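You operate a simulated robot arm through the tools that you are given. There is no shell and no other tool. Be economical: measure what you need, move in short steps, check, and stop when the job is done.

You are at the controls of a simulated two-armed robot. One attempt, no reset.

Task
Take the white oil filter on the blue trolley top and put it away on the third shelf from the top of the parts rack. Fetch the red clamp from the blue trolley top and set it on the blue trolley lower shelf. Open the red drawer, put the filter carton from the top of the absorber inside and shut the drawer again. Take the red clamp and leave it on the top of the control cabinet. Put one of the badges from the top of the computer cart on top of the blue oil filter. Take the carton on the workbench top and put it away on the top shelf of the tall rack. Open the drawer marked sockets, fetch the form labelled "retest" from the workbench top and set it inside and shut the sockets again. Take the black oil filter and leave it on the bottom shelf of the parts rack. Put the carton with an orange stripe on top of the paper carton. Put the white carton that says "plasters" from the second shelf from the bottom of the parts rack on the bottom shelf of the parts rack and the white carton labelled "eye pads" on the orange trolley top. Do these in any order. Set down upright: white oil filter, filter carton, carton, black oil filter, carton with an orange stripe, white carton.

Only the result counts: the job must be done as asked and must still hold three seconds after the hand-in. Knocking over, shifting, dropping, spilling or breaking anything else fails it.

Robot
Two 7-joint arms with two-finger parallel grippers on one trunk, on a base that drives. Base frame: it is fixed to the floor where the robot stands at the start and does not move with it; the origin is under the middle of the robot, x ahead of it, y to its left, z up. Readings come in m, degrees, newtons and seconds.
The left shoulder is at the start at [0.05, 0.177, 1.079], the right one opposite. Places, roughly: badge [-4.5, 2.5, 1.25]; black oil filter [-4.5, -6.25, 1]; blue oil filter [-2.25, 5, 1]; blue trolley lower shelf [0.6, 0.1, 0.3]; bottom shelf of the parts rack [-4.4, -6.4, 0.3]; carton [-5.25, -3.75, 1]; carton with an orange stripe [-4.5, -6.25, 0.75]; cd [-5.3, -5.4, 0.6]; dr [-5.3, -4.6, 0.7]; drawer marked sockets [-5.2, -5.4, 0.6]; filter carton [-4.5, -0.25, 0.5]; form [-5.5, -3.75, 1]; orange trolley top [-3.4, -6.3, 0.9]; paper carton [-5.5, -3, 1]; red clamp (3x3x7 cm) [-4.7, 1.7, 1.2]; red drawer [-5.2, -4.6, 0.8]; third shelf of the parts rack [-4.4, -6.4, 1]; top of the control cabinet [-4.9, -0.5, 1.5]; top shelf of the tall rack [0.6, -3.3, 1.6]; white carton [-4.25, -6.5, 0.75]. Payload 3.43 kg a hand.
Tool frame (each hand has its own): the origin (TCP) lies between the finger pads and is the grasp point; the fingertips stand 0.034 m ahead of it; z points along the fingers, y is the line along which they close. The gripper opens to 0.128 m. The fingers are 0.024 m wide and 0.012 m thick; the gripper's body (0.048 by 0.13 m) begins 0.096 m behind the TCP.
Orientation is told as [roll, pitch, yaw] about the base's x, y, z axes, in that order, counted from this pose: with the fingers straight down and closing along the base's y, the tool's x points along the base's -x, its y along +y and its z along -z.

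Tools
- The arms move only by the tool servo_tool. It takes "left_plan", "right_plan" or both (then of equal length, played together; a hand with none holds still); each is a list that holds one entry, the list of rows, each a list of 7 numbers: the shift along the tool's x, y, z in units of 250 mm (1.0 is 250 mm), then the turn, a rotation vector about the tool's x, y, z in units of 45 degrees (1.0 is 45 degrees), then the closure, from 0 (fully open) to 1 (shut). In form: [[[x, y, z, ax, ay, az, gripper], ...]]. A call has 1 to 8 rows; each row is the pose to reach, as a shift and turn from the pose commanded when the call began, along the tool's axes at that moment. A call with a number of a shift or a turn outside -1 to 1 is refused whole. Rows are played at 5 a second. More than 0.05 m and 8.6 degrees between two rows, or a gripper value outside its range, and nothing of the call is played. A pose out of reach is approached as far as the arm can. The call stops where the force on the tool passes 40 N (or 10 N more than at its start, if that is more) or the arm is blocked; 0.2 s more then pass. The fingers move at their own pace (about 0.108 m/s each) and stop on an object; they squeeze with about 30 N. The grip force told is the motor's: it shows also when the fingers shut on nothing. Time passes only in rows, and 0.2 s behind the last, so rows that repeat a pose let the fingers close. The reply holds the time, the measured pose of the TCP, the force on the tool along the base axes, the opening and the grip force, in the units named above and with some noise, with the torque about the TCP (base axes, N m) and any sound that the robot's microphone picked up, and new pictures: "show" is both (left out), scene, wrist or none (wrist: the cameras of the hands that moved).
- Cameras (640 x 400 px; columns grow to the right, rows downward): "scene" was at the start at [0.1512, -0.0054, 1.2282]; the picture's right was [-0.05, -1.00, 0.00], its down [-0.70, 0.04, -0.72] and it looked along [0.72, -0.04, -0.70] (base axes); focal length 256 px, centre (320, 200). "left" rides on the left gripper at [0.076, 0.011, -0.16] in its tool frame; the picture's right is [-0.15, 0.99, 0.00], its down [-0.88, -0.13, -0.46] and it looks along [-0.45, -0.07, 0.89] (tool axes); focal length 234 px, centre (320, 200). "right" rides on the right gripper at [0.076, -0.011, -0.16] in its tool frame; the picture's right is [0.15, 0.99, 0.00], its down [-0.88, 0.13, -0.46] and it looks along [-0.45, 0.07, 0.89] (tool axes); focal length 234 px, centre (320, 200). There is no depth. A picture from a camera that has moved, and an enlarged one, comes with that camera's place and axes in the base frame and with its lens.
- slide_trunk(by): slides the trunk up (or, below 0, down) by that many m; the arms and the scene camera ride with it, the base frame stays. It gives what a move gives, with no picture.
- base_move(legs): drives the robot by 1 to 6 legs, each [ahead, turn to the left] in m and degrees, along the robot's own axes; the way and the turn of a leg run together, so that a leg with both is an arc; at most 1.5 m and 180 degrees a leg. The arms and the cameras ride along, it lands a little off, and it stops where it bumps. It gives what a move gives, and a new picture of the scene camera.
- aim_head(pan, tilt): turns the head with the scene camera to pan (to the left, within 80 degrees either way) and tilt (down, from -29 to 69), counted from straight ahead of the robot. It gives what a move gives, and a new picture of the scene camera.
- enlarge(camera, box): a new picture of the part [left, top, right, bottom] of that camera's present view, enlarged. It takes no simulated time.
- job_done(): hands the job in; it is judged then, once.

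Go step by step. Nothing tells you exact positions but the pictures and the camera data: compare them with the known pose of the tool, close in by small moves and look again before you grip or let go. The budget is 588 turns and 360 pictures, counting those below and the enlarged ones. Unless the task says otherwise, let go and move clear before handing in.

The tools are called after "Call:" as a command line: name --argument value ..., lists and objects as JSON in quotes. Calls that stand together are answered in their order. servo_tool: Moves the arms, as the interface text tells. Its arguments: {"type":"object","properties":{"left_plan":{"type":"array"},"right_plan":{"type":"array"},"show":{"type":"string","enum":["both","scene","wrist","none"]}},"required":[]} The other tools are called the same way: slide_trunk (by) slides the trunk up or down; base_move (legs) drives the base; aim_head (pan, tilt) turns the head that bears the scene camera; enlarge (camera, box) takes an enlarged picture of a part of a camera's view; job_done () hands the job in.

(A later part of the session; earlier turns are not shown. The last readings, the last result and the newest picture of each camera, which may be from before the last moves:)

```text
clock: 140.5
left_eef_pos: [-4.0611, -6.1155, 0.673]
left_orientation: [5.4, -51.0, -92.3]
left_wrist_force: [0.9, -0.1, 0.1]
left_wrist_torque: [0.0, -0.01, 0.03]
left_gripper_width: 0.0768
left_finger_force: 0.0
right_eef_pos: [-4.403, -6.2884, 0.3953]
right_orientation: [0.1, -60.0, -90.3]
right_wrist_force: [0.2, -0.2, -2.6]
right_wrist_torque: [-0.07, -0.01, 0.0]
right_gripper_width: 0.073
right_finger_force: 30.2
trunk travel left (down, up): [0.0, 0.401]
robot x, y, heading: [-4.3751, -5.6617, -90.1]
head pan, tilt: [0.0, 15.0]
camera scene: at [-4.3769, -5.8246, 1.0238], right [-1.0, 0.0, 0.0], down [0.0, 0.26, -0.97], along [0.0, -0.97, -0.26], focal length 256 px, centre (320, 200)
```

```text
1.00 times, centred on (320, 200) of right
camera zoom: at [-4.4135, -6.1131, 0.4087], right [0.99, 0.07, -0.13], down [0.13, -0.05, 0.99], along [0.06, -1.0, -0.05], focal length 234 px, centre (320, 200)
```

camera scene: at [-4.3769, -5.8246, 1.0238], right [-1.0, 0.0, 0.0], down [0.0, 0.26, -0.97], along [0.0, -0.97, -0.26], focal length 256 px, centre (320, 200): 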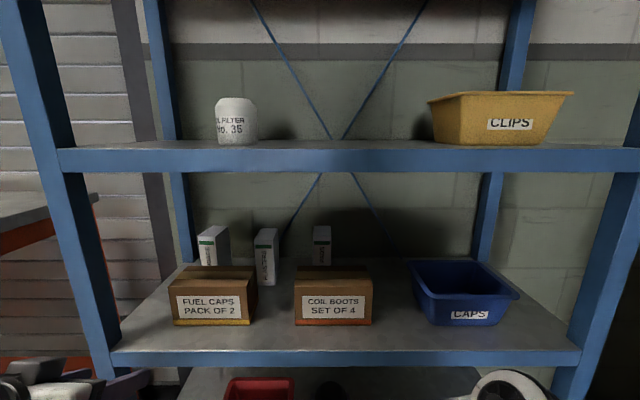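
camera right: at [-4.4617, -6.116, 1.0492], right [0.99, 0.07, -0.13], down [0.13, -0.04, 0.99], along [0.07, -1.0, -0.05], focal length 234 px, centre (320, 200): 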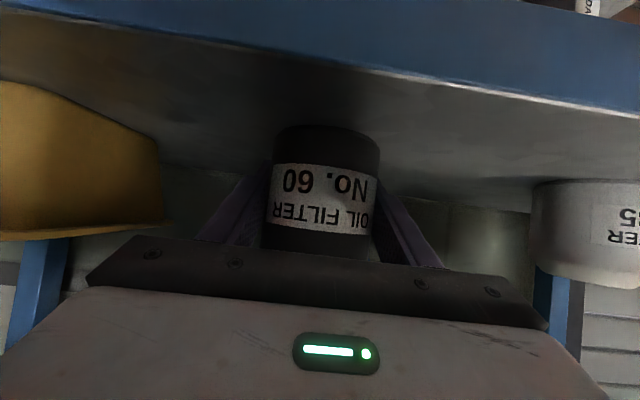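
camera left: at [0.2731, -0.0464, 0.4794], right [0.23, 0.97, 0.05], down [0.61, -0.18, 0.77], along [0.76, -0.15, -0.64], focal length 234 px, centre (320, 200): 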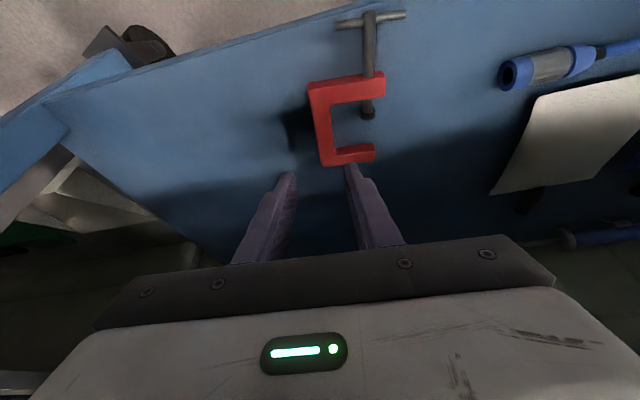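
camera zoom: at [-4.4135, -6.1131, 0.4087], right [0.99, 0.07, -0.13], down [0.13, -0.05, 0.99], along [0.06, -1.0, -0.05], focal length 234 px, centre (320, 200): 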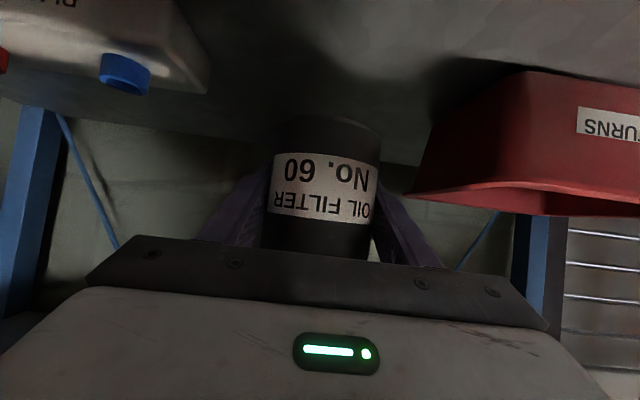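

The bin's rim is close to the left finger, so I'll shift 1.5 cm right to centre in the gap, then lower until contact.

Call:
servo_tool --right_plan '[[[0, -0.06, 0, 0, 0, 0, 1], [0.052, -0.06, 0.03, 0, 0, 0, 1], [0.104, -0.06, 0.06, 0, 0, 0, 1], [0.139, -0.06, 0.08, 0, 0, 0, 1], [0.156, -0.06, 0.09, 0, 0, 0, 1], [0.173, -0.06, 0.1, 0, 0, 0, 1], [0.19, -0.06, 0.11, 0, 0, 0, 1], [0.207, -0.06, 0.12, 0, 0, 0, 1]]]' --show "wrist"

```text
clock: 142.3
left_eef_pos: [-4.0621, -6.1142, 0.6745]
left_orientation: [5.5, -51.0, -92.5]
left_wrist_force: [-0.5, 0.7, -0.1]
left_wrist_torque: [-0.02, 0.01, 0.02]
left_gripper_width: 0.0767
left_finger_force: 0.1
right_eef_pos: [-4.4123, -6.294, 0.3421]
right_orientation: [-0.5, -60.1, -90.5]
right_wrist_force: [-2.6, 3.9, 13.9]
right_wrist_torque: [0.42, -0.49, 0.16]
right_gripper_width: 0.073
right_finger_force: 29.5
right hand out of reach, approached as far as the arm can: row 7, 8
trunk travel left (down, up): [0.0, 0.401]
robot x, y, heading: [-4.3733, -5.6625, -90.0]
head pan, tilt: [0.0, 15.0]
camera right: at [-4.4213, -6.118, 0.3564], right [0.99, 0.06, -0.13], down [0.13, -0.05, 0.99], along [0.05, -1.0, -0.05], focal length 234 px, centre (320, 200)
```

right: 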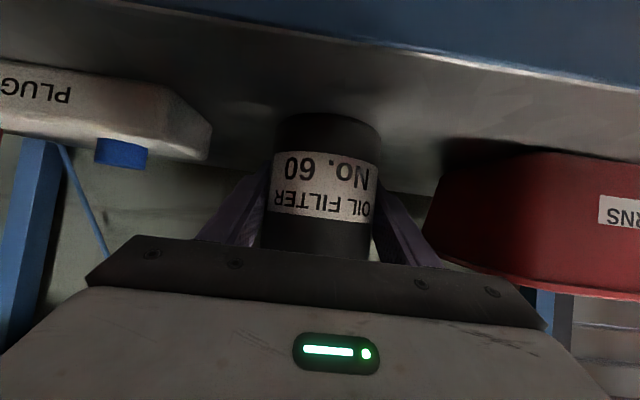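

Bottom of the filter is at the shelf (z≈0.297). Release with a small opening and back out with the base.

Call:
servo_tool --right_plan '[[[0, 0, 0, 0, 0, 0, 0.7], [0, 0, 0, 0, 0, 0, 0.33], [0, 0, 0, 0, 0, 0, 0.33], [0, 0, 0, 0, 0, 0, 0.33]]]' --show "wrist"

```text
clock: 143.3
left_eef_pos: [-4.0609, -6.1158, 0.6724]
left_orientation: [5.5, -50.9, -92.3]
left_wrist_force: [0.1, -0.1, 0.1]
left_wrist_torque: [-0.01, 0.0, -0.01]
left_gripper_width: 0.0765
left_finger_force: 0.2
right_eef_pos: [-4.4111, -6.2918, 0.3382]
right_orientation: [-0.3, -59.6, -90.3]
right_wrist_force: [-0.2, 0.6, 0.5]
right_wrist_torque: [0.02, 0.03, 0.01]
right_gripper_width: 0.0857
right_finger_force: 0.0
trunk travel left (down, up): [0.0, 0.401]
robot x, y, heading: [-4.3756, -5.6594, -90.0]
head pan, tilt: [0.0, 15.0]
camera right: at [-4.4213, -6.116, 0.3538], right [0.99, 0.06, -0.13], down [0.13, -0.05, 0.99], along [0.06, -1.0, -0.06], focal length 234 px, centre (320, 200)
```

right: 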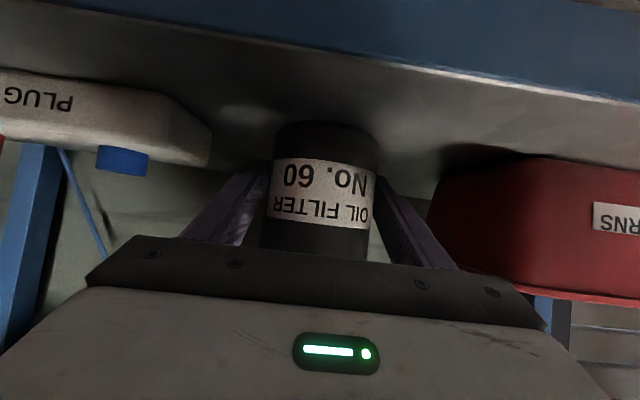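

Black filter is released on the bottom shelf. Back out and view the rack again.

Call:
base_move --legs '[[-0.45, 0]]'

Call:
servo_tool --right_plan '[[[-0.147, 0, -0.085, 0, 0, 0, 0.3], [-0.294, 0, -0.17, 0, 0, 0, 0.3], [-0.442, 0, -0.255, 0, 0, 0, 0.3], [-0.589, 0, -0.34, 0, 0, 0, 0.3], [-0.7, 0, -0.405, 0, 0, 0, 0.3]]]' --show "none"

Call:
slide_trunk --by 0.2

Call:
enlarge --camera "scene" --box '[180, 180, 480, 400]'

```text
clock: 146.1
left_eef_pos: [-4.0598, -5.6668, 0.6731]
left_orientation: [5.5, -51.0, -92.6]
left_wrist_force: [-0.7, 0.1, 0.4]
left_wrist_torque: [0.03, 0.01, 0.02]
left_gripper_width: 0.0768
left_finger_force: 0.1
right_eef_pos: [-4.4101, -5.8418, 0.3386]
right_orientation: [-0.4, -59.6, -90.4]
right_wrist_force: [0.7, -0.5, 1.0]
right_wrist_torque: [0.01, 0.0, 0.0]
right_gripper_width: 0.0858
right_finger_force: 0.0
trunk travel left (down, up): [0.0, 0.401]
robot x, y, heading: [-4.3739, -5.2119, -90.6]
head pan, tilt: [0.0, 15.0]
camera scene: at [-4.3756, -5.3745, 1.0238], right [-1.0, 0.01, 0.0], down [0.0, 0.26, -0.97], along [0.0, -0.97, -0.26], focal length 256 px, centre (320, 200)
```

scene: 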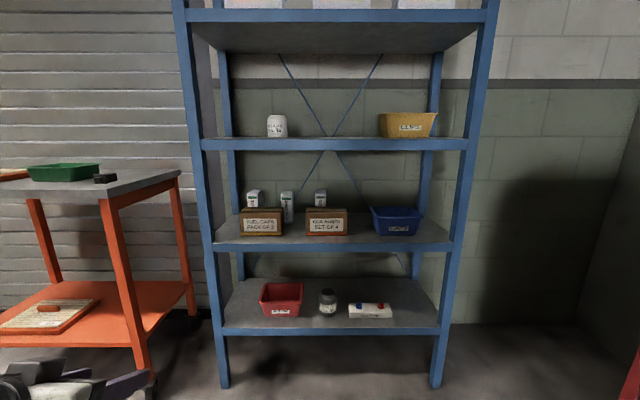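

```text
clock: 147.3
left_eef_pos: [-4.06, -5.6669, 0.6724]
left_orientation: [5.6, -51.0, -92.5]
left_wrist_force: [0.2, -0.3, -0.7]
left_wrist_torque: [-0.01, -0.01, -0.01]
left_gripper_width: 0.0768
left_finger_force: 0.0
right_eef_pos: [-4.4109, -5.8427, 0.5413]
right_orientation: [-0.5, -59.7, -90.4]
right_wrist_force: [0.7, -0.2, 0.0]
right_wrist_torque: [0.0, 0.02, 0.05]
right_gripper_width: 0.0895
right_finger_force: 0.0
trunk travel left (down, up): [0.0, 0.401]
robot x, y, heading: [-4.3738, -5.213, -90.3]
head pan, tilt: [0.0, 15.0]
```

```text
clock: 149.4
left_eef_pos: [-4.0602, -5.666, 0.8731]
left_orientation: [5.5, -51.0, -92.5]
left_wrist_force: [-0.3, -1.3, -0.8]
left_wrist_torque: [0.01, 0.02, 0.07]
left_gripper_width: 0.0768
left_finger_force: 0.0
right_eef_pos: [-4.4113, -5.8425, 0.742]
right_orientation: [-0.5, -59.5, -90.5]
right_wrist_force: [0.0, 0.2, 0.5]
right_wrist_torque: [-0.02, 0.01, -0.01]
right_gripper_width: 0.0894
right_finger_force: 0.1
trunk travel left (down, up): [-0.2, 0.201]
robot x, y, heading: [-4.3754, -5.2083, -90.4]
head pan, tilt: [0.0, 15.0]
```

```text
1.82 times, centred on (330, 290) of scene
camera zoom: at [-4.3756, -5.3746, 1.2237], right [-1.0, 0.01, 0.0], down [0.0, 0.26, -0.97], along [0.0, -0.97, -0.26], focal length 466 px, centre (302, 36)
```

zoom: 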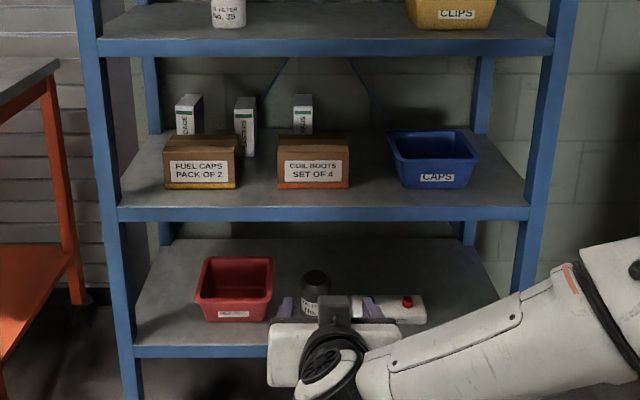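

Call:
enlarge --camera "scene" --box '[250, 220, 390, 300]'

```text
4.57 times, centred on (320, 260) of scene
camera zoom: at [-4.3756, -5.3746, 1.2237], right [-1.0, 0.01, 0.0], down [0.0, 0.26, -0.97], along [0.0, -0.97, -0.26], focal length 1172 px, centre (320, -74)
```

zoom: 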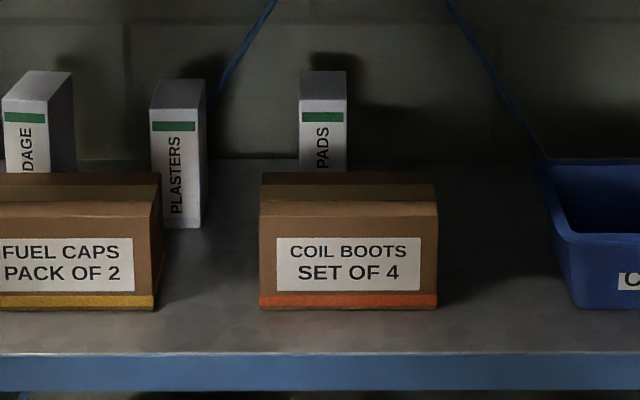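

Dimensions from the zoom: white cartons are 4.3 cm wide, y≈-6.39 to -6.46, top z≈0.774; brown boxes are 15 cm wide, top z≈0.734. I'll take the white cartons with the left hand over the brown boxes, so first I'll tuck the right arm.

Call:
servo_tool --right_plan '[[[0.05, -0.075, -0.087, 0, 0.125, 0, 0.3], [0.1, -0.15, -0.173, 0, 0.25, 0, 0.3], [0.15, -0.225, -0.26, 0, 0.375, 0, 0.3], [0.2, -0.3, -0.346, 0, 0.5, 0, 0.3], [0.25, -0.375, -0.433, 0, 0.625, 0, 0.3], [0.3, -0.45, -0.52, 0, 0.75, 0, 0.3], [0.35, -0.525, -0.606, 0, 0.875, 0, 0.3], [0.4, -0.6, -0.693, 0, 1, 0, 0.3]]]' --show "none"

Call:
servo_tool --right_plan '[[[0.1, -0.1, -0.03, 0, 0.11, 0, 0.3], [0.2, -0.2, -0.06, 0, 0.22, 0, 0.3], [0.31, -0.28, -0.083, 0, 0.333, 0, 0.3]]]' --show "scene"

```text
clock: 151.2
left_eef_pos: [-4.0606, -5.6659, 0.8729]
left_orientation: [5.5, -51.1, -92.7]
left_wrist_force: [0.1, -0.2, -0.8]
left_wrist_torque: [-0.02, 0.01, -0.01]
left_gripper_width: 0.0768
left_finger_force: 0.1
right_eef_pos: [-4.558, -5.6415, 0.7444]
right_orientation: [-0.3, -14.5, -90.5]
right_wrist_force: [-0.4, 0.3, -0.9]
right_wrist_torque: [0.01, -0.01, 0.02]
right_gripper_width: 0.0895
right_finger_force: 0.1
trunk travel left (down, up): [-0.2, 0.201]
robot x, y, heading: [-4.3754, -5.2121, -90.0]
head pan, tilt: [0.0, 15.0]
```

```text
clock: 152.0
left_eef_pos: [-4.0598, -5.6656, 0.8725]
left_orientation: [5.5, -51.1, -92.5]
left_wrist_force: [0.3, -0.5, -0.2]
left_wrist_torque: [-0.02, -0.01, 0.01]
left_gripper_width: 0.0769
left_finger_force: 0.0
right_eef_pos: [-4.627, -5.5595, 0.7443]
right_orientation: [-0.3, 0.3, -90.7]
right_wrist_force: [0.6, 1.0, 0.2]
right_wrist_torque: [0.01, -0.01, -0.02]
right_gripper_width: 0.0896
right_finger_force: 0.0
trunk travel left (down, up): [-0.2, 0.201]
robot x, y, heading: [-4.3725, -5.2109, -90.6]
head pan, tilt: [0.0, 15.0]
camera scene: at [-4.3757, -5.3745, 1.2238], right [-1.0, 0.01, 0.0], down [0.0, 0.26, -0.97], along [0.0, -0.97, -0.26], focal length 256 px, centre (320, 200)
```

scene: 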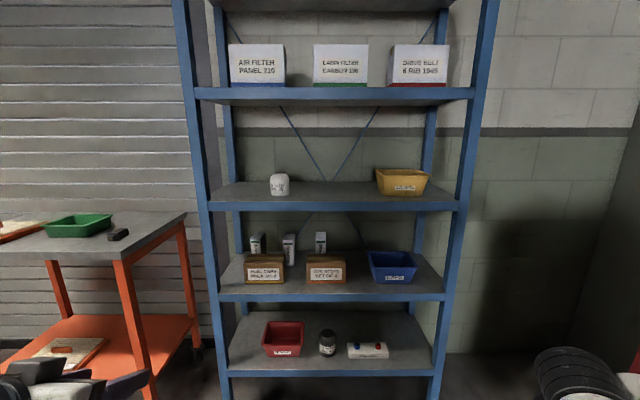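

Now bring the left hand to line x≈-4.235 with a 68° pitch.

Call:
servo_tool --left_plan '[[[0.065, -0.14, 0.053, 0.025, -0.076, 0, 0.3], [0.13, -0.28, 0.106, 0.05, -0.152, 0, 0.3], [0.196, -0.42, 0.158, 0.075, -0.228, 0, 0.3], [0.26, -0.56, 0.211, 0.1, -0.3, 0, 0.3], [0.326, -0.7, 0.264, 0.122, -0.378, 0, 0.3]]]' --show "none"

```text
clock: 153.2
left_eef_pos: [-4.2288, -5.6718, 0.7573]
left_orientation: [1.9, -68.0, -94.8]
left_wrist_force: [0.5, -1.2, 0.4]
left_wrist_torque: [0.01, 0.0, 0.0]
left_gripper_width: 0.0896
left_finger_force: 0.0
left hand out of reach, approached as far as the arm can: row 1, 2
right_eef_pos: [-4.6275, -5.5597, 0.7445]
right_orientation: [-0.1, 0.4, -90.8]
right_wrist_force: [0.0, -1.3, -0.4]
right_wrist_torque: [-0.03, -0.05, -0.02]
right_gripper_width: 0.0894
right_finger_force: 0.1
trunk travel left (down, up): [-0.2, 0.201]
robot x, y, heading: [-4.3755, -5.2109, -90.4]
head pan, tilt: [0.0, 15.0]
```

Call:
servo_tool --left_plan '[[[-0.04, -0.02, -0.016, -0.05, 0, -0.02, 0.3], [-0.04, -0.03, -0.016, -0.093, 0, -0.0375, 0.3]]]' --show "none"

Call:
base_move --legs '[[0.5, 0]]'

Call:
enlarge --camera "left" --box '[0, 0, 640, 400]'

```text
clock: 154.0
left_eef_pos: [-4.207, -5.6707, 0.7736]
left_orientation: [19.5, -68.9, -107.1]
left_wrist_force: [0.5, -0.3, -0.4]
left_wrist_torque: [0.0, 0.01, 0.0]
left_gripper_width: 0.0895
left_finger_force: 0.0
right_eef_pos: [-4.6273, -5.5605, 0.7446]
right_orientation: [-0.2, 0.3, -90.7]
right_wrist_force: [-0.7, -0.4, -1.0]
right_wrist_torque: [0.02, -0.01, 0.0]
right_gripper_width: 0.0896
right_finger_force: 0.1
trunk travel left (down, up): [-0.2, 0.201]
robot x, y, heading: [-4.375, -5.2103, -90.4]
head pan, tilt: [0.0, 15.0]
stopped in row 2 (left hand): the arm was blocked; the commanded pose is now the measured one
```

```text
clock: 157.0
left_eef_pos: [-4.2162, -6.1756, 0.7711]
left_orientation: [19.8, -68.7, -107.8]
left_wrist_force: [0.2, 0.2, 0.7]
left_wrist_torque: [0.02, -0.01, 0.01]
left_gripper_width: 0.0896
left_finger_force: 0.1
right_eef_pos: [-4.6344, -6.062, 0.7441]
right_orientation: [-0.2, 0.4, -91.1]
right_wrist_force: [0.5, 1.1, 0.5]
right_wrist_torque: [0.0, 0.0, -0.03]
right_gripper_width: 0.0894
right_finger_force: 0.1
trunk travel left (down, up): [-0.2, 0.201]
robot x, y, heading: [-4.3814, -5.7141, -90.7]
head pan, tilt: [0.0, 15.0]
camera scene: at [-4.3813, -5.8789, 1.2238], right [-1.0, 0.01, 0.0], down [0.0, 0.26, -0.97], along [-0.01, -0.97, -0.26], focal length 256 px, centre (320, 200)
```

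scene: 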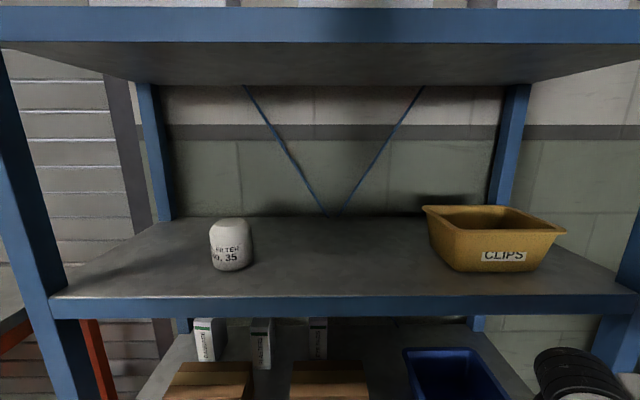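

```text
1.00 times, centred on (320, 200) of left
camera zoom: at [-4.2041, -5.9996, 0.7552], right [0.97, -0.04, 0.26], down [-0.25, 0.12, 0.96], along [-0.07, -0.99, 0.11], focal length 234 px, centre (320, 200)
```

zoom: 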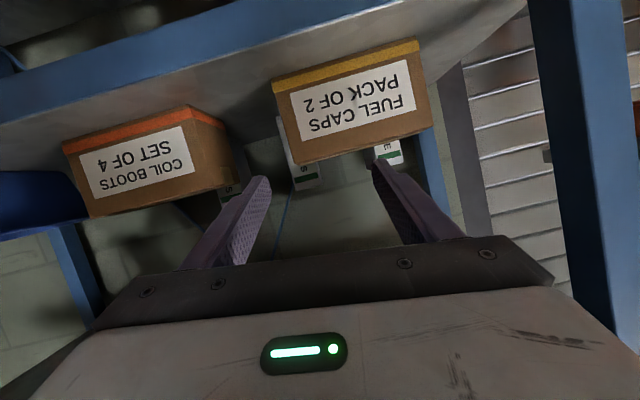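

The left wrist twisted because the arm is too folded. I'll back the base 0.17 m and extend the arm while straightening the hand.

Call:
base_move --legs '[[-0.17, 0]]'

Call:
servo_tool --left_plan '[[[-0.05, -0.01, 0.14, 0, 0, 0, 0.3], [-0.1, -0.03, 0.28, 0.02, 0, -0.04, 0.3], [-0.155, -0.05, 0.42, 0.04, 0, -0.08, 0.3], [-0.205, -0.084, 0.563, 0.07, 0, -0.13, 0.3], [-0.205, -0.084, 0.563, 0.07, 0, -0.13, 0.3]]]' --show "wrist"

```text
clock: 158.4
left_eef_pos: [-4.2127, -6.0065, 0.7716]
left_orientation: [20.0, -68.7, -107.9]
left_wrist_force: [-0.3, 0.6, 0.0]
left_wrist_torque: [0.0, 0.05, 0.03]
left_gripper_width: 0.0896
left_finger_force: 0.1
right_eef_pos: [-4.6333, -5.8923, 0.7454]
right_orientation: [-0.2, 0.4, -91.2]
right_wrist_force: [0.5, -0.1, 0.0]
right_wrist_torque: [0.0, 0.0, 0.01]
right_gripper_width: 0.0895
right_finger_force: 0.0
trunk travel left (down, up): [-0.2, 0.201]
robot x, y, heading: [-4.3792, -5.5458, -90.8]
head pan, tilt: [0.0, 15.0]
camera scene: at [-4.3792, -5.7093, 1.2238], right [-1.0, 0.01, 0.0], down [0.0, 0.26, -0.97], along [-0.01, -0.97, -0.26], focal length 256 px, centre (320, 200)
```

scene: 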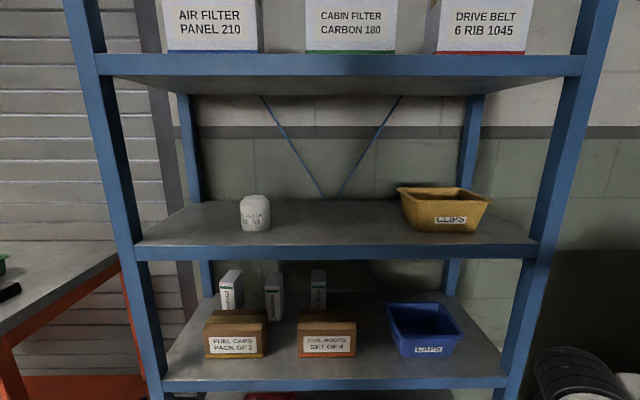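

```text
clock: 159.7
left_eef_pos: [-4.214, -6.1545, 0.7576]
left_orientation: [10.4, -69.0, -99.5]
left_wrist_force: [0.4, 0.4, 0.1]
left_wrist_torque: [-0.01, -0.04, 0.02]
left_gripper_width: 0.0897
left_finger_force: 0.0
right_eef_pos: [-4.6318, -5.8926, 0.7449]
right_orientation: [-0.3, 0.4, -91.2]
right_wrist_force: [-0.1, -0.8, -0.4]
right_wrist_torque: [-0.03, -0.01, 0.03]
right_gripper_width: 0.0895
right_finger_force: 0.2
trunk travel left (down, up): [-0.2, 0.201]
robot x, y, heading: [-4.3807, -5.5431, -90.8]
head pan, tilt: [0.0, 15.0]
camera left: at [-4.2021, -5.9785, 0.743], right [0.98, -0.05, 0.2], down [-0.19, 0.11, 0.97], along [-0.07, -0.99, 0.1], focal length 234 px, centre (320, 200)
```

left: 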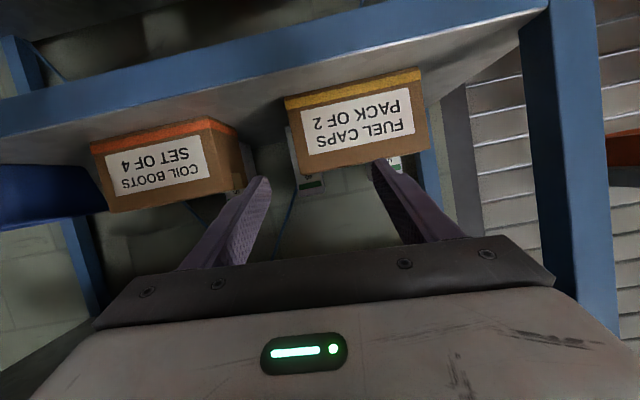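

Call:
servo_tool --left_plan '[[[-0.053, -0.05, -0.02, 0, 0, -0.04, 0.3], [-0.06, -0.095, -0.022, 0, 0, -0.08, 0.3], [-0.06, -0.095, -0.022, 0, 0, -0.08, 0.3]]]' --show "none"

```text
clock: 160.3
left_eef_pos: [-4.204, -6.1582, 0.7681]
left_orientation: [15.9, -69.1, -102.6]
left_wrist_force: [0.3, 0.1, -0.4]
left_wrist_torque: [0.0, 0.01, -0.03]
left_gripper_width: 0.0896
left_finger_force: 0.1
right_eef_pos: [-4.632, -5.8933, 0.7445]
right_orientation: [-0.2, 0.2, -91.2]
right_wrist_force: [0.5, 0.7, 0.6]
right_wrist_torque: [-0.02, 0.03, 0.0]
right_gripper_width: 0.0894
right_finger_force: 0.0
trunk travel left (down, up): [-0.2, 0.201]
robot x, y, heading: [-4.3748, -5.5465, -90.4]
head pan, tilt: [0.0, 15.0]
stopped in row 3 (left hand): the arm was blocked; the commanded pose is now the measured one
```

The left wrist is at a joint limit again. I'll back off and look at the left arm's configuration.

Call:
base_move --legs '[[-0.35, 0]]'

Call:
aim_head --pan 35 --tilt 55

```text
clock: 162.6
left_eef_pos: [-4.1998, -5.8067, 0.7686]
left_orientation: [15.9, -69.1, -102.4]
left_wrist_force: [-0.3, 0.3, -0.1]
left_wrist_torque: [-0.02, 0.0, 0.01]
left_gripper_width: 0.0898
left_finger_force: 0.1
right_eef_pos: [-4.6277, -5.5411, 0.7444]
right_orientation: [-0.2, 0.3, -91.1]
right_wrist_force: [-0.6, 1.0, 0.0]
right_wrist_torque: [0.0, -0.03, -0.02]
right_gripper_width: 0.0892
right_finger_force: 0.1
trunk travel left (down, up): [-0.2, 0.201]
robot x, y, heading: [-4.3706, -5.1949, -90.8]
head pan, tilt: [0.0, 15.0]
camera scene: at [-4.3746, -5.3583, 1.2238], right [-1.0, 0.01, 0.0], down [0.0, 0.26, -0.97], along [-0.01, -0.97, -0.26], focal length 256 px, centre (320, 200)
```

scene: 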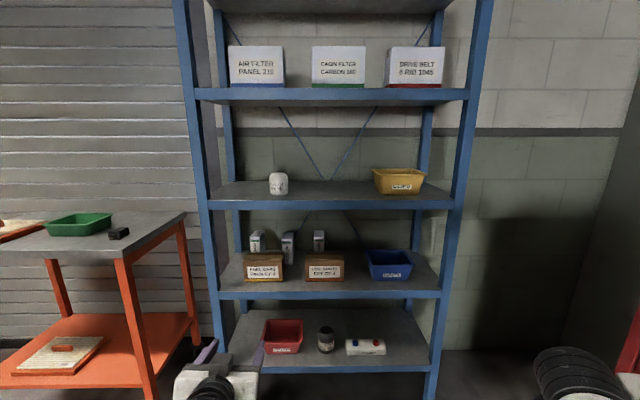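

```text
clock: 163.7
left_eef_pos: [-4.2002, -5.8059, 0.7686]
left_orientation: [16.1, -69.1, -102.5]
left_wrist_force: [-0.4, -0.4, -0.1]
left_wrist_torque: [-0.01, -0.02, -0.01]
left_gripper_width: 0.0893
left_finger_force: 0.0
right_eef_pos: [-4.6283, -5.5429, 0.7447]
right_orientation: [-0.2, 0.2, -91.2]
right_wrist_force: [0.8, -0.2, 0.2]
right_wrist_torque: [0.03, -0.02, 0.0]
right_gripper_width: 0.0897
right_finger_force: 0.0
trunk travel left (down, up): [-0.2, 0.201]
robot x, y, heading: [-4.371, -5.1916, -90.9]
head pan, tilt: [35.0, 55.0]
camera scene: at [-4.3329, -5.3246, 1.1636], right [-0.83, -0.56, 0.0], down [-0.46, 0.68, -0.57], along [0.32, -0.47, -0.82], focal length 256 px, centre (320, 200)
```

scene: 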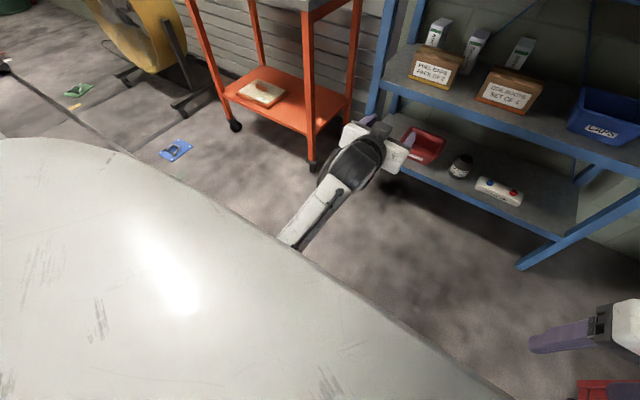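

The left arm's elbow hangs low, which limits it. I'll park the left arm high and to the left, and use the right arm for the cartons.

Call:
servo_tool --left_plan '[[[-0.093, 0.093, -0.036, 0, -0.06, -0.02, 0.3], [-0.186, 0.186, -0.072, 0, -0.12, -0.04, 0.3], [-0.28, 0.28, -0.108, 0, -0.19, -0.06, 0.3], [-0.372, 0.372, -0.144, 0, -0.25, -0.08, 0.3], [-0.465, 0.465, -0.18, 0, -0.32, -0.1, 0.3], [-0.558, 0.56, -0.216, 0, -0.38, -0.12, 0.3]]]' --show "none"

```text
clock: 165.1
left_eef_pos: [-4.0749, -5.7986, 0.9318]
left_orientation: [5.7, -87.1, -92.1]
left_wrist_force: [-0.4, 0.9, -0.3]
left_wrist_torque: [0.01, -0.02, 0.0]
left_gripper_width: 0.0894
left_finger_force: 0.0
right_eef_pos: [-4.6281, -5.542, 0.7445]
right_orientation: [-0.1, 0.2, -91.2]
right_wrist_force: [-0.1, 0.5, -0.5]
right_wrist_torque: [0.0, 0.01, 0.06]
right_gripper_width: 0.0893
right_finger_force: 0.0
trunk travel left (down, up): [-0.2, 0.201]
robot x, y, heading: [-4.3741, -5.1944, -91.0]
head pan, tilt: [35.0, 55.0]
```

Call:
servo_tool --left_plan '[[[-0.08, 0.02, -0.04, 0, 0, 0, 0.3], [-0.16, 0.04, -0.08, 0, 0, 0, 0.3], [-0.24, 0.06, -0.12, 0, 0, 0, 0.3], [-0.32, 0.08, -0.16, 0, 0, 0, 0.3], [-0.4, 0.1, -0.2, 0, 0, 0, 0.3], [-0.48, 0.12, -0.24, 0, 0, 0, 0.3], [-0.56, 0.14, -0.28, 0, 0, 0, 0.3], [-0.64, 0.16, -0.32, 0, 0, 0, 0.3]]]' --right_plan '[[[-0.05, 0.05, 0, 0, -0.125, 0, 0.4], [-0.1, 0.1, 0, 0, -0.25, 0, 0.4], [-0.15, 0.15, 0, 0, -0.375, 0, 0.4], [-0.2, 0.2, 0, 0, -0.5, 0, 0.4], [-0.25, 0.25, 0, 0, -0.625, 0, 0.4], [-0.3, 0.3, 0, 0, -0.75, 0, 0.4], [-0.35, 0.35, 0, 0, -0.875, 0, 0.4], [-0.4, 0.4, 0, 0, -1, 0, 0.4]]]' --show "none"

```text
clock: 166.9
left_eef_pos: [-4.0411, -5.7257, 1.0949]
left_orientation: [5.6, -87.0, -92.0]
left_wrist_force: [0.3, -0.8, -0.1]
left_wrist_torque: [0.01, 0.02, -0.02]
left_gripper_width: 0.0894
left_finger_force: 0.0
right_eef_pos: [-4.5299, -5.645, 0.7444]
right_orientation: [-0.4, -44.7, -90.9]
right_wrist_force: [0.2, 0.2, -1.0]
right_wrist_torque: [-0.01, 0.03, 0.0]
right_gripper_width: 0.0769
right_finger_force: 0.0
trunk travel left (down, up): [-0.2, 0.201]
robot x, y, heading: [-4.3717, -5.1904, -90.4]
head pan, tilt: [35.0, 55.0]
```

Call:
servo_tool --right_plan '[[[0.0, 0.04, 0, 0, -0.1, 0, 0.4], [0, 0.08, 0, 0, -0.2, 0, 0.4], [0, 0.12, 0, 0, -0.3, 0, 0.4], [0, 0.18, 0, 0, -0.4, 0, 0.4], [0, 0.24, 0, 0, -0.51, 0, 0.4]]]' --show "none"

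Call:
aim_head --pan 0 --tilt 20

Call:
base_move --legs '[[0, -30], [-0.42, 0], [0, 30.5]]'

```text
clock: 168.1
left_eef_pos: [-4.0407, -5.725, 1.0953]
left_orientation: [6.4, -87.0, -92.7]
left_wrist_force: [0.1, 0.4, 0.7]
left_wrist_torque: [0.01, -0.01, 0.0]
left_gripper_width: 0.0895
left_finger_force: 0.1
right_eef_pos: [-4.4694, -5.6463, 0.7434]
right_orientation: [-0.5, -67.7, -90.7]
right_wrist_force: [-0.3, -0.3, 0.5]
right_wrist_torque: [0.03, 0.01, 0.0]
right_gripper_width: 0.0768
right_finger_force: 0.0
trunk travel left (down, up): [-0.2, 0.201]
robot x, y, heading: [-4.37, -5.1928, -90.9]
head pan, tilt: [35.0, 55.0]
```

```text
clock: 169.1
left_eef_pos: [-4.0404, -5.7268, 1.0958]
left_orientation: [6.2, -87.0, -92.8]
left_wrist_force: [1.1, 0.7, 0.3]
left_wrist_torque: [-0.02, -0.02, 0.02]
left_gripper_width: 0.0897
left_finger_force: 0.0
right_eef_pos: [-4.469, -5.646, 0.7429]
right_orientation: [-0.6, -67.5, -90.6]
right_wrist_force: [1.0, 0.0, 0.0]
right_wrist_torque: [0.0, 0.0, 0.03]
right_gripper_width: 0.0768
right_finger_force: 0.1
trunk travel left (down, up): [-0.2, 0.201]
robot x, y, heading: [-4.3694, -5.1964, -90.7]
head pan, tilt: [0.0, 20.0]
camera scene: at [-4.3745, -5.3581, 1.2156], right [-1.0, 0.01, 0.0], down [0.0, 0.34, -0.94], along [-0.01, -0.94, -0.34], focal length 256 px, centre (320, 200)
```

scene: 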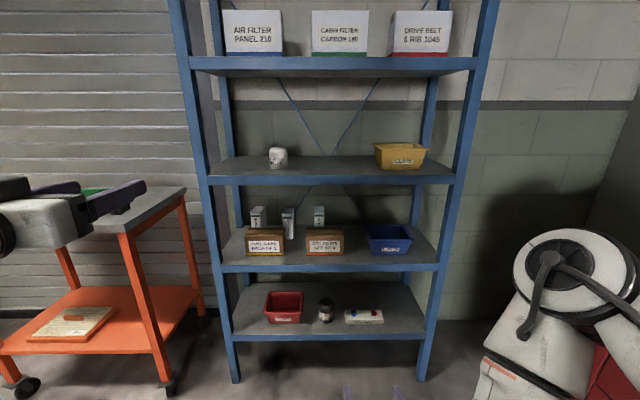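

```text
clock: 174.6
left_eef_pos: [-3.8245, -5.3631, 1.0958]
left_orientation: [6.0, -87.0, -92.0]
left_wrist_force: [0.4, 0.6, 0.7]
left_wrist_torque: [0.0, 0.03, -0.03]
left_gripper_width: 0.0898
left_finger_force: 0.1
right_eef_pos: [-4.2525, -5.2856, 0.7424]
right_orientation: [-0.7, -67.6, -90.3]
right_wrist_force: [-0.1, 0.9, -0.1]
right_wrist_torque: [0.0, -0.01, -0.04]
right_gripper_width: 0.0768
right_finger_force: 0.1
trunk travel left (down, up): [-0.2, 0.201]
robot x, y, heading: [-4.1587, -4.8349, -90.2]
head pan, tilt: [0.0, 20.0]
camera scene: at [-4.1606, -4.9971, 1.2157], right [-1.0, 0.01, 0.0], down [0.0, 0.34, -0.94], along [-0.01, -0.94, -0.34], focal length 256 px, centre (320, 200)
```

scene: 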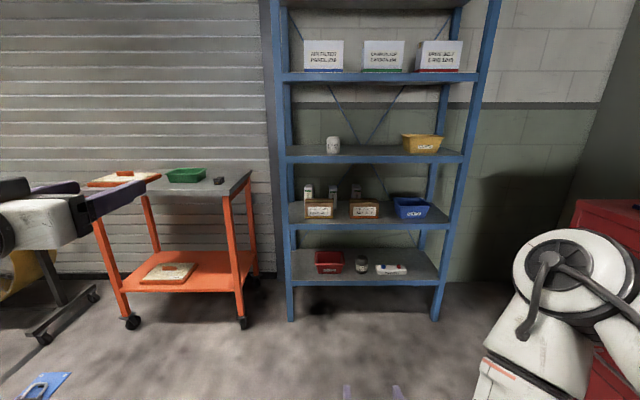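

Call:
servo_tool --right_plan '[[[-0.05, 0.04, -0.02, 0, 0, 0, 0.4], [-0.108, 0.072, -0.045, 0, 0, 0, 0.4], [-0.108, 0.072, -0.045, 0, 0, 0, 0.4]]]' --show "none"

Call:
base_move --legs '[[0.85, 0]]'

Call:
enlarge --camera "right" --box '[0, 0, 640, 400]'

```text
clock: 175.4
left_eef_pos: [-3.826, -5.3633, 1.0945]
left_orientation: [5.9, -86.9, -92.0]
left_wrist_force: [0.2, 0.3, -0.4]
left_wrist_torque: [0.0, 0.01, 0.0]
left_gripper_width: 0.0896
left_finger_force: 0.0
right_eef_pos: [-4.2352, -5.2847, 0.7727]
right_orientation: [-0.6, -67.5, -90.2]
right_wrist_force: [-0.6, -0.4, 0.4]
right_wrist_torque: [0.01, 0.0, 0.02]
right_gripper_width: 0.0769
right_finger_force: 0.1
trunk travel left (down, up): [-0.2, 0.201]
robot x, y, heading: [-4.1584, -4.8344, -90.5]
head pan, tilt: [0.0, 20.0]
```

```text
clock: 179.9
left_eef_pos: [-3.8239, -6.2091, 1.0957]
left_orientation: [6.2, -87.0, -91.8]
left_wrist_force: [-1.0, -0.3, -1.0]
left_wrist_torque: [0.03, 0.0, 0.01]
left_gripper_width: 0.0895
left_finger_force: 0.0
right_eef_pos: [-4.2361, -6.1338, 0.7712]
right_orientation: [-0.7, -67.7, -90.0]
right_wrist_force: [0.4, -0.1, 0.4]
right_wrist_torque: [0.05, -0.01, -0.03]
right_gripper_width: 0.0767
right_finger_force: 0.0
trunk travel left (down, up): [-0.2, 0.201]
robot x, y, heading: [-4.1648, -5.6862, -89.9]
head pan, tilt: [0.0, 20.0]
camera scene: at [-4.1627, -5.8455, 1.2156], right [-1.0, 0.0, 0.0], down [0.0, 0.34, -0.94], along [0.0, -0.94, -0.34], focal length 256 px, centre (320, 200)
```

scene: 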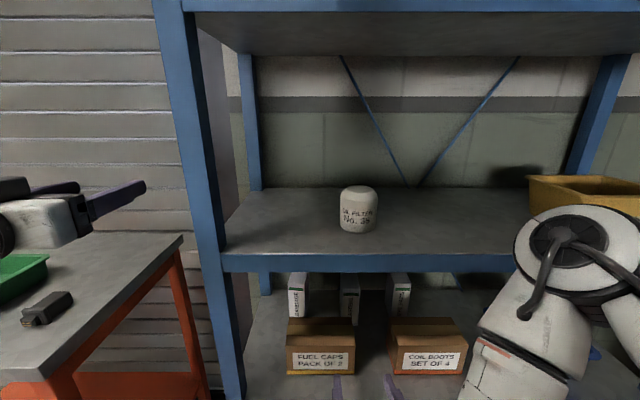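

```text
1.00 times, centred on (320, 200) of right
camera zoom: at [-4.2465, -5.958, 0.7632], right [0.99, 0.05, -0.14], down [0.13, 0.08, 0.99], along [0.06, -1.0, 0.08], focal length 234 px, centre (320, 200)
```

zoom: 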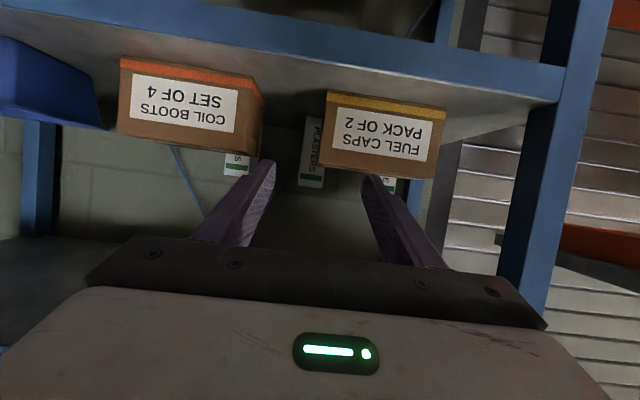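

The hand is in line with PLASTERS. I'll extend the arm over the FUEL CAPS box rather than push the elbow toward the rack.

Call:
servo_tool --right_plan '[[[-0.058, -0.02, 0.14, 0, 0, 0, 0.4], [-0.116, -0.02, 0.281, 0, 0, 0, 0.4], [-0.173, -0.02, 0.422, 0, 0, 0, 0.4], [-0.231, -0.02, 0.562, 0, 0, 0, 0.4], [-0.288, -0.02, 0.703, 0, 0, 0, 0.4], [-0.288, -0.02, 0.703, 0, 0, 0, 0.4]]]' --show "both"

```text
clock: 181.3
left_eef_pos: [-3.8246, -6.2093, 1.0956]
left_orientation: [6.0, -87.0, -91.8]
left_wrist_force: [-1.1, -0.6, 0.3]
left_wrist_torque: [0.01, -0.01, 0.0]
left_gripper_width: 0.0894
left_finger_force: 0.1
right_eef_pos: [-4.2438, -6.3248, 0.7722]
right_orientation: [-0.7, -67.6, -89.9]
right_wrist_force: [-0.3, 0.1, 0.2]
right_wrist_torque: [0.02, 0.0, 0.0]
right_gripper_width: 0.0767
right_finger_force: 0.3
trunk travel left (down, up): [-0.2, 0.201]
robot x, y, heading: [-4.1617, -5.683, -90.0]
head pan, tilt: [0.0, 20.0]
camera scene: at [-4.1627, -5.8455, 1.2157], right [-1.0, 0.0, 0.0], down [0.0, 0.34, -0.94], along [0.0, -0.94, -0.34], focal length 256 px, centre (320, 200)
camera right: at [-4.2534, -6.1484, 0.763], right [0.99, 0.05, -0.14], down [0.13, 0.08, 0.99], along [0.06, -1.0, 0.08], focal length 234 px, centre (320, 200)
```

scene: 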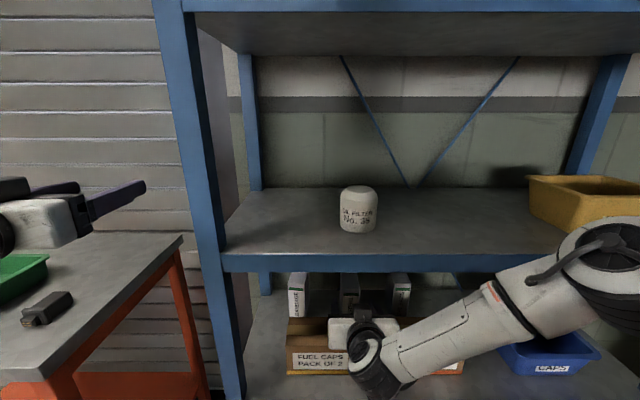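
right: 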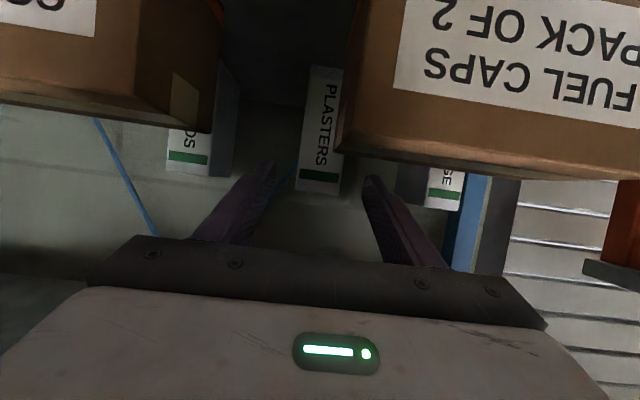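

The forearm would touch the shelf-3 lip if I simply drove in. I'll back off, lower the trunk so the elbow sits lower, and raise the hand instead.

Call:
base_move --legs '[[-0.2, 0]]'

Call:
servo_tool --left_plan '[[[-0.1, 0, -0.02, 0, 0, 0, 0.3], [-0.2, 0, -0.03, 0, 0, 0, 0.3], [-0.3, 0, -0.05, 0, 0, 0, 0.3], [-0.4, 0, -0.06, 0, 0, 0, 0.3], [-0.5, 0, -0.08, 0, 0, 0, 0.3]]]' --show "none"

Call:
slide_trunk --by -0.15

```text
clock: 182.9
left_eef_pos: [-3.823, -6.0102, 1.0958]
left_orientation: [6.1, -86.9, -91.9]
left_wrist_force: [0.2, -0.2, 0.5]
left_wrist_torque: [-0.01, -0.02, 0.02]
left_gripper_width: 0.0894
left_finger_force: 0.1
right_eef_pos: [-4.2414, -6.1234, 0.772]
right_orientation: [-0.6, -67.6, -89.9]
right_wrist_force: [0.8, 0.8, 0.1]
right_wrist_torque: [-0.01, 0.01, -0.02]
right_gripper_width: 0.0766
right_finger_force: 0.1
trunk travel left (down, up): [-0.2, 0.201]
robot x, y, heading: [-4.1607, -5.481, -89.8]
head pan, tilt: [0.0, 20.0]
camera scene: at [-4.1625, -5.6452, 1.2157], right [-1.0, 0.0, 0.0], down [0.0, 0.34, -0.94], along [0.0, -0.94, -0.34], focal length 256 px, centre (320, 200)
```

scene: 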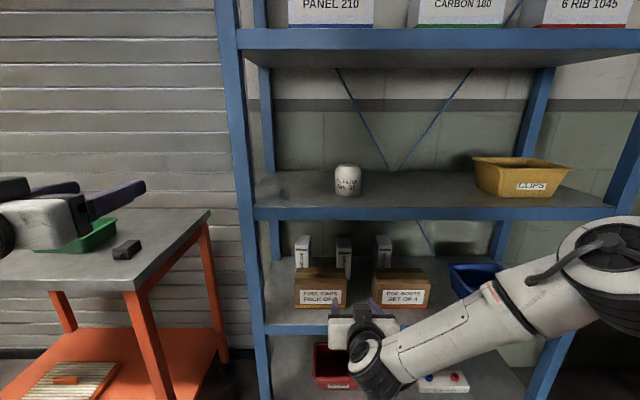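

```text
clock: 184.1
left_eef_pos: [-3.8242, -5.9942, 1.221]
left_orientation: [5.5, -87.0, -91.2]
left_wrist_force: [0.2, -0.3, 0.8]
left_wrist_torque: [0.01, -0.04, -0.01]
left_gripper_width: 0.0893
left_finger_force: 0.0
right_eef_pos: [-4.2416, -6.124, 0.7728]
right_orientation: [-0.6, -67.5, -89.9]
right_wrist_force: [0.7, -0.2, 0.0]
right_wrist_torque: [0.02, 0.0, -0.01]
right_gripper_width: 0.077
right_finger_force: 0.1
trunk travel left (down, up): [-0.2, 0.201]
robot x, y, heading: [-4.1628, -5.4822, -90.2]
head pan, tilt: [0.0, 20.0]
```

```text
clock: 185.9
left_eef_pos: [-3.8249, -5.9954, 1.0699]
left_orientation: [6.0, -86.9, -91.7]
left_wrist_force: [-0.7, 0.6, -0.7]
left_wrist_torque: [-0.02, -0.01, 0.0]
left_gripper_width: 0.0893
left_finger_force: 0.1
right_eef_pos: [-4.2417, -6.1244, 0.6223]
right_orientation: [-0.6, -67.6, -89.9]
right_wrist_force: [-0.9, 0.2, 0.0]
right_wrist_torque: [-0.02, -0.03, 0.04]
right_gripper_width: 0.0767
right_finger_force: 0.1
trunk travel left (down, up): [-0.05, 0.351]
robot x, y, heading: [-4.161, -5.4815, -90.1]
head pan, tilt: [0.0, 20.0]
```

Call:
servo_tool --right_plan '[[[-0.139, 0, -0.057, 0, 0, 0, 0.4], [-0.278, 0, -0.114, 0, 0, 0, 0.4], [-0.416, 0, -0.17, 0, 0, 0, 0.4], [-0.555, 0, -0.227, 0, 0, 0, 0.4], [-0.6, 0, -0.12, 0, 0, 0, 0.4], [-0.646, 0, 0.0, 0, 0, 0, 0.4], [-0.69, 0, 0.11, 0, 0, 0, 0.4]]]' --show "scene"

```text
clock: 187.5
left_eef_pos: [-3.824, -5.9947, 1.0706]
left_orientation: [6.0, -87.1, -91.7]
left_wrist_force: [0.4, 0.6, -0.3]
left_wrist_torque: [-0.01, -0.02, -0.01]
left_gripper_width: 0.0894
left_finger_force: 0.1
right_eef_pos: [-4.2431, -6.217, 0.7725]
right_orientation: [-0.7, -67.6, -89.9]
right_wrist_force: [-0.5, -0.9, -0.7]
right_wrist_torque: [-0.02, -0.02, 0.0]
right_gripper_width: 0.0769
right_finger_force: 0.0
trunk travel left (down, up): [-0.05, 0.351]
robot x, y, heading: [-4.1602, -5.4836, -89.9]
head pan, tilt: [0.0, 20.0]
camera scene: at [-4.1625, -5.6454, 1.0657], right [-1.0, 0.0, 0.0], down [0.0, 0.34, -0.94], along [0.0, -0.94, -0.34], focal length 256 px, centre (320, 200)
```

scene: 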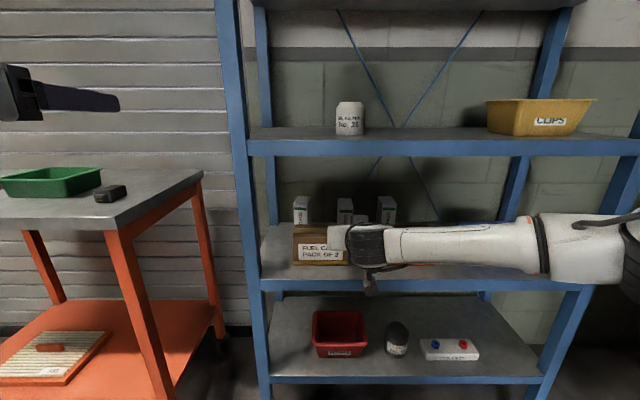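

The forearm is now level and below the lip, with the arm well extended. Drive in 0.2 m.

Call:
base_move --legs '[[0.195, 0]]'

Call:
enlarge --camera "right" --box '[0, 0, 640, 400]'

```text
clock: 189.1
left_eef_pos: [-3.8249, -6.1918, 1.0706]
left_orientation: [6.0, -87.0, -91.7]
left_wrist_force: [-0.3, 0.2, -0.5]
left_wrist_torque: [-0.01, 0.0, -0.01]
left_gripper_width: 0.0896
left_finger_force: 0.0
right_eef_pos: [-4.2415, -6.4106, 0.7724]
right_orientation: [-0.6, -67.5, -89.9]
right_wrist_force: [0.0, 0.4, 0.4]
right_wrist_torque: [0.04, 0.0, 0.03]
right_gripper_width: 0.0768
right_finger_force: 0.1
trunk travel left (down, up): [-0.05, 0.351]
robot x, y, heading: [-4.162, -5.6777, -90.1]
head pan, tilt: [0.0, 20.0]
camera scene: at [-4.1625, -5.8419, 1.0657], right [-1.0, 0.0, 0.0], down [0.0, 0.34, -0.94], along [0.0, -0.94, -0.34], focal length 256 px, centre (320, 200)
```

scene: 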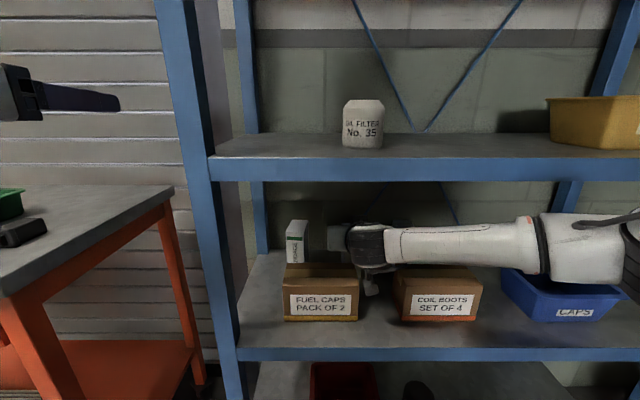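

```text
1.00 times, centred on (320, 200) of right
camera zoom: at [-4.2524, -6.2353, 0.7626], right [0.99, 0.05, -0.14], down [0.13, 0.08, 0.99], along [0.06, -1.0, 0.08], focal length 234 px, centre (320, 200)
```

zoom: 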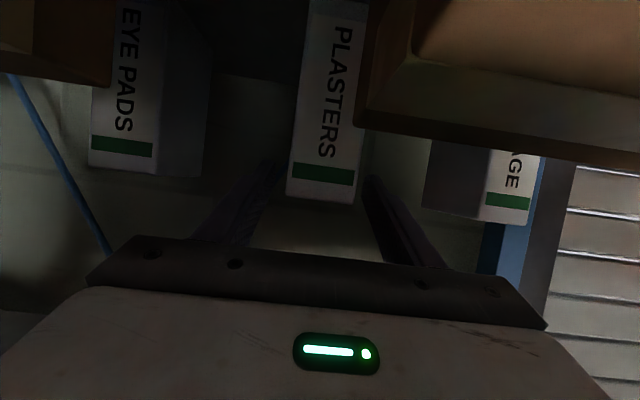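

Fingers straddle PLASTERS. Lower 2 cm, nudge forward and close.

Call:
servo_tool --right_plan '[[[0.03, 0.0, 0.035, 0, 0, 0, 0.4], [0.063, 0, 0.077, 0, 0, 0, 0.4], [0.063, 0, 0.077, 0, 0, 0, 0.7], [0.063, 0, 0.077, 0, 0, 0, 1], [0.063, 0, 0.077, 0, 0, 0, 1]]]' --show "wrist"

```text
clock: 190.3
left_eef_pos: [-3.8249, -6.1921, 1.0707]
left_orientation: [6.1, -87.0, -91.7]
left_wrist_force: [0.5, -0.1, 0.1]
left_wrist_torque: [-0.02, -0.03, 0.0]
left_gripper_width: 0.0897
left_finger_force: 0.1
right_eef_pos: [-4.242, -6.4235, 0.7506]
right_orientation: [-0.6, -67.5, -89.9]
right_wrist_force: [-0.2, 0.3, -0.9]
right_wrist_torque: [-0.04, 0.01, -0.03]
right_gripper_width: 0.0455
right_finger_force: 30.4
trunk travel left (down, up): [-0.05, 0.351]
robot x, y, heading: [-4.1607, -5.6799, -89.9]
head pan, tilt: [0.0, 20.0]
camera right: at [-4.2524, -6.2472, 0.7408], right [0.99, 0.05, -0.14], down [0.13, 0.08, 0.99], along [0.06, -1.0, 0.08], focal length 234 px, centre (320, 200)
```

right: 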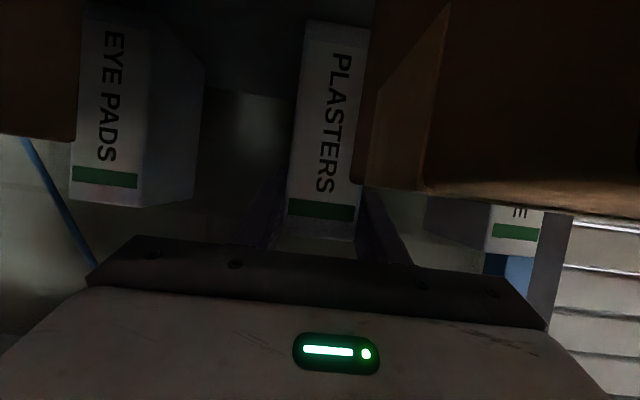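

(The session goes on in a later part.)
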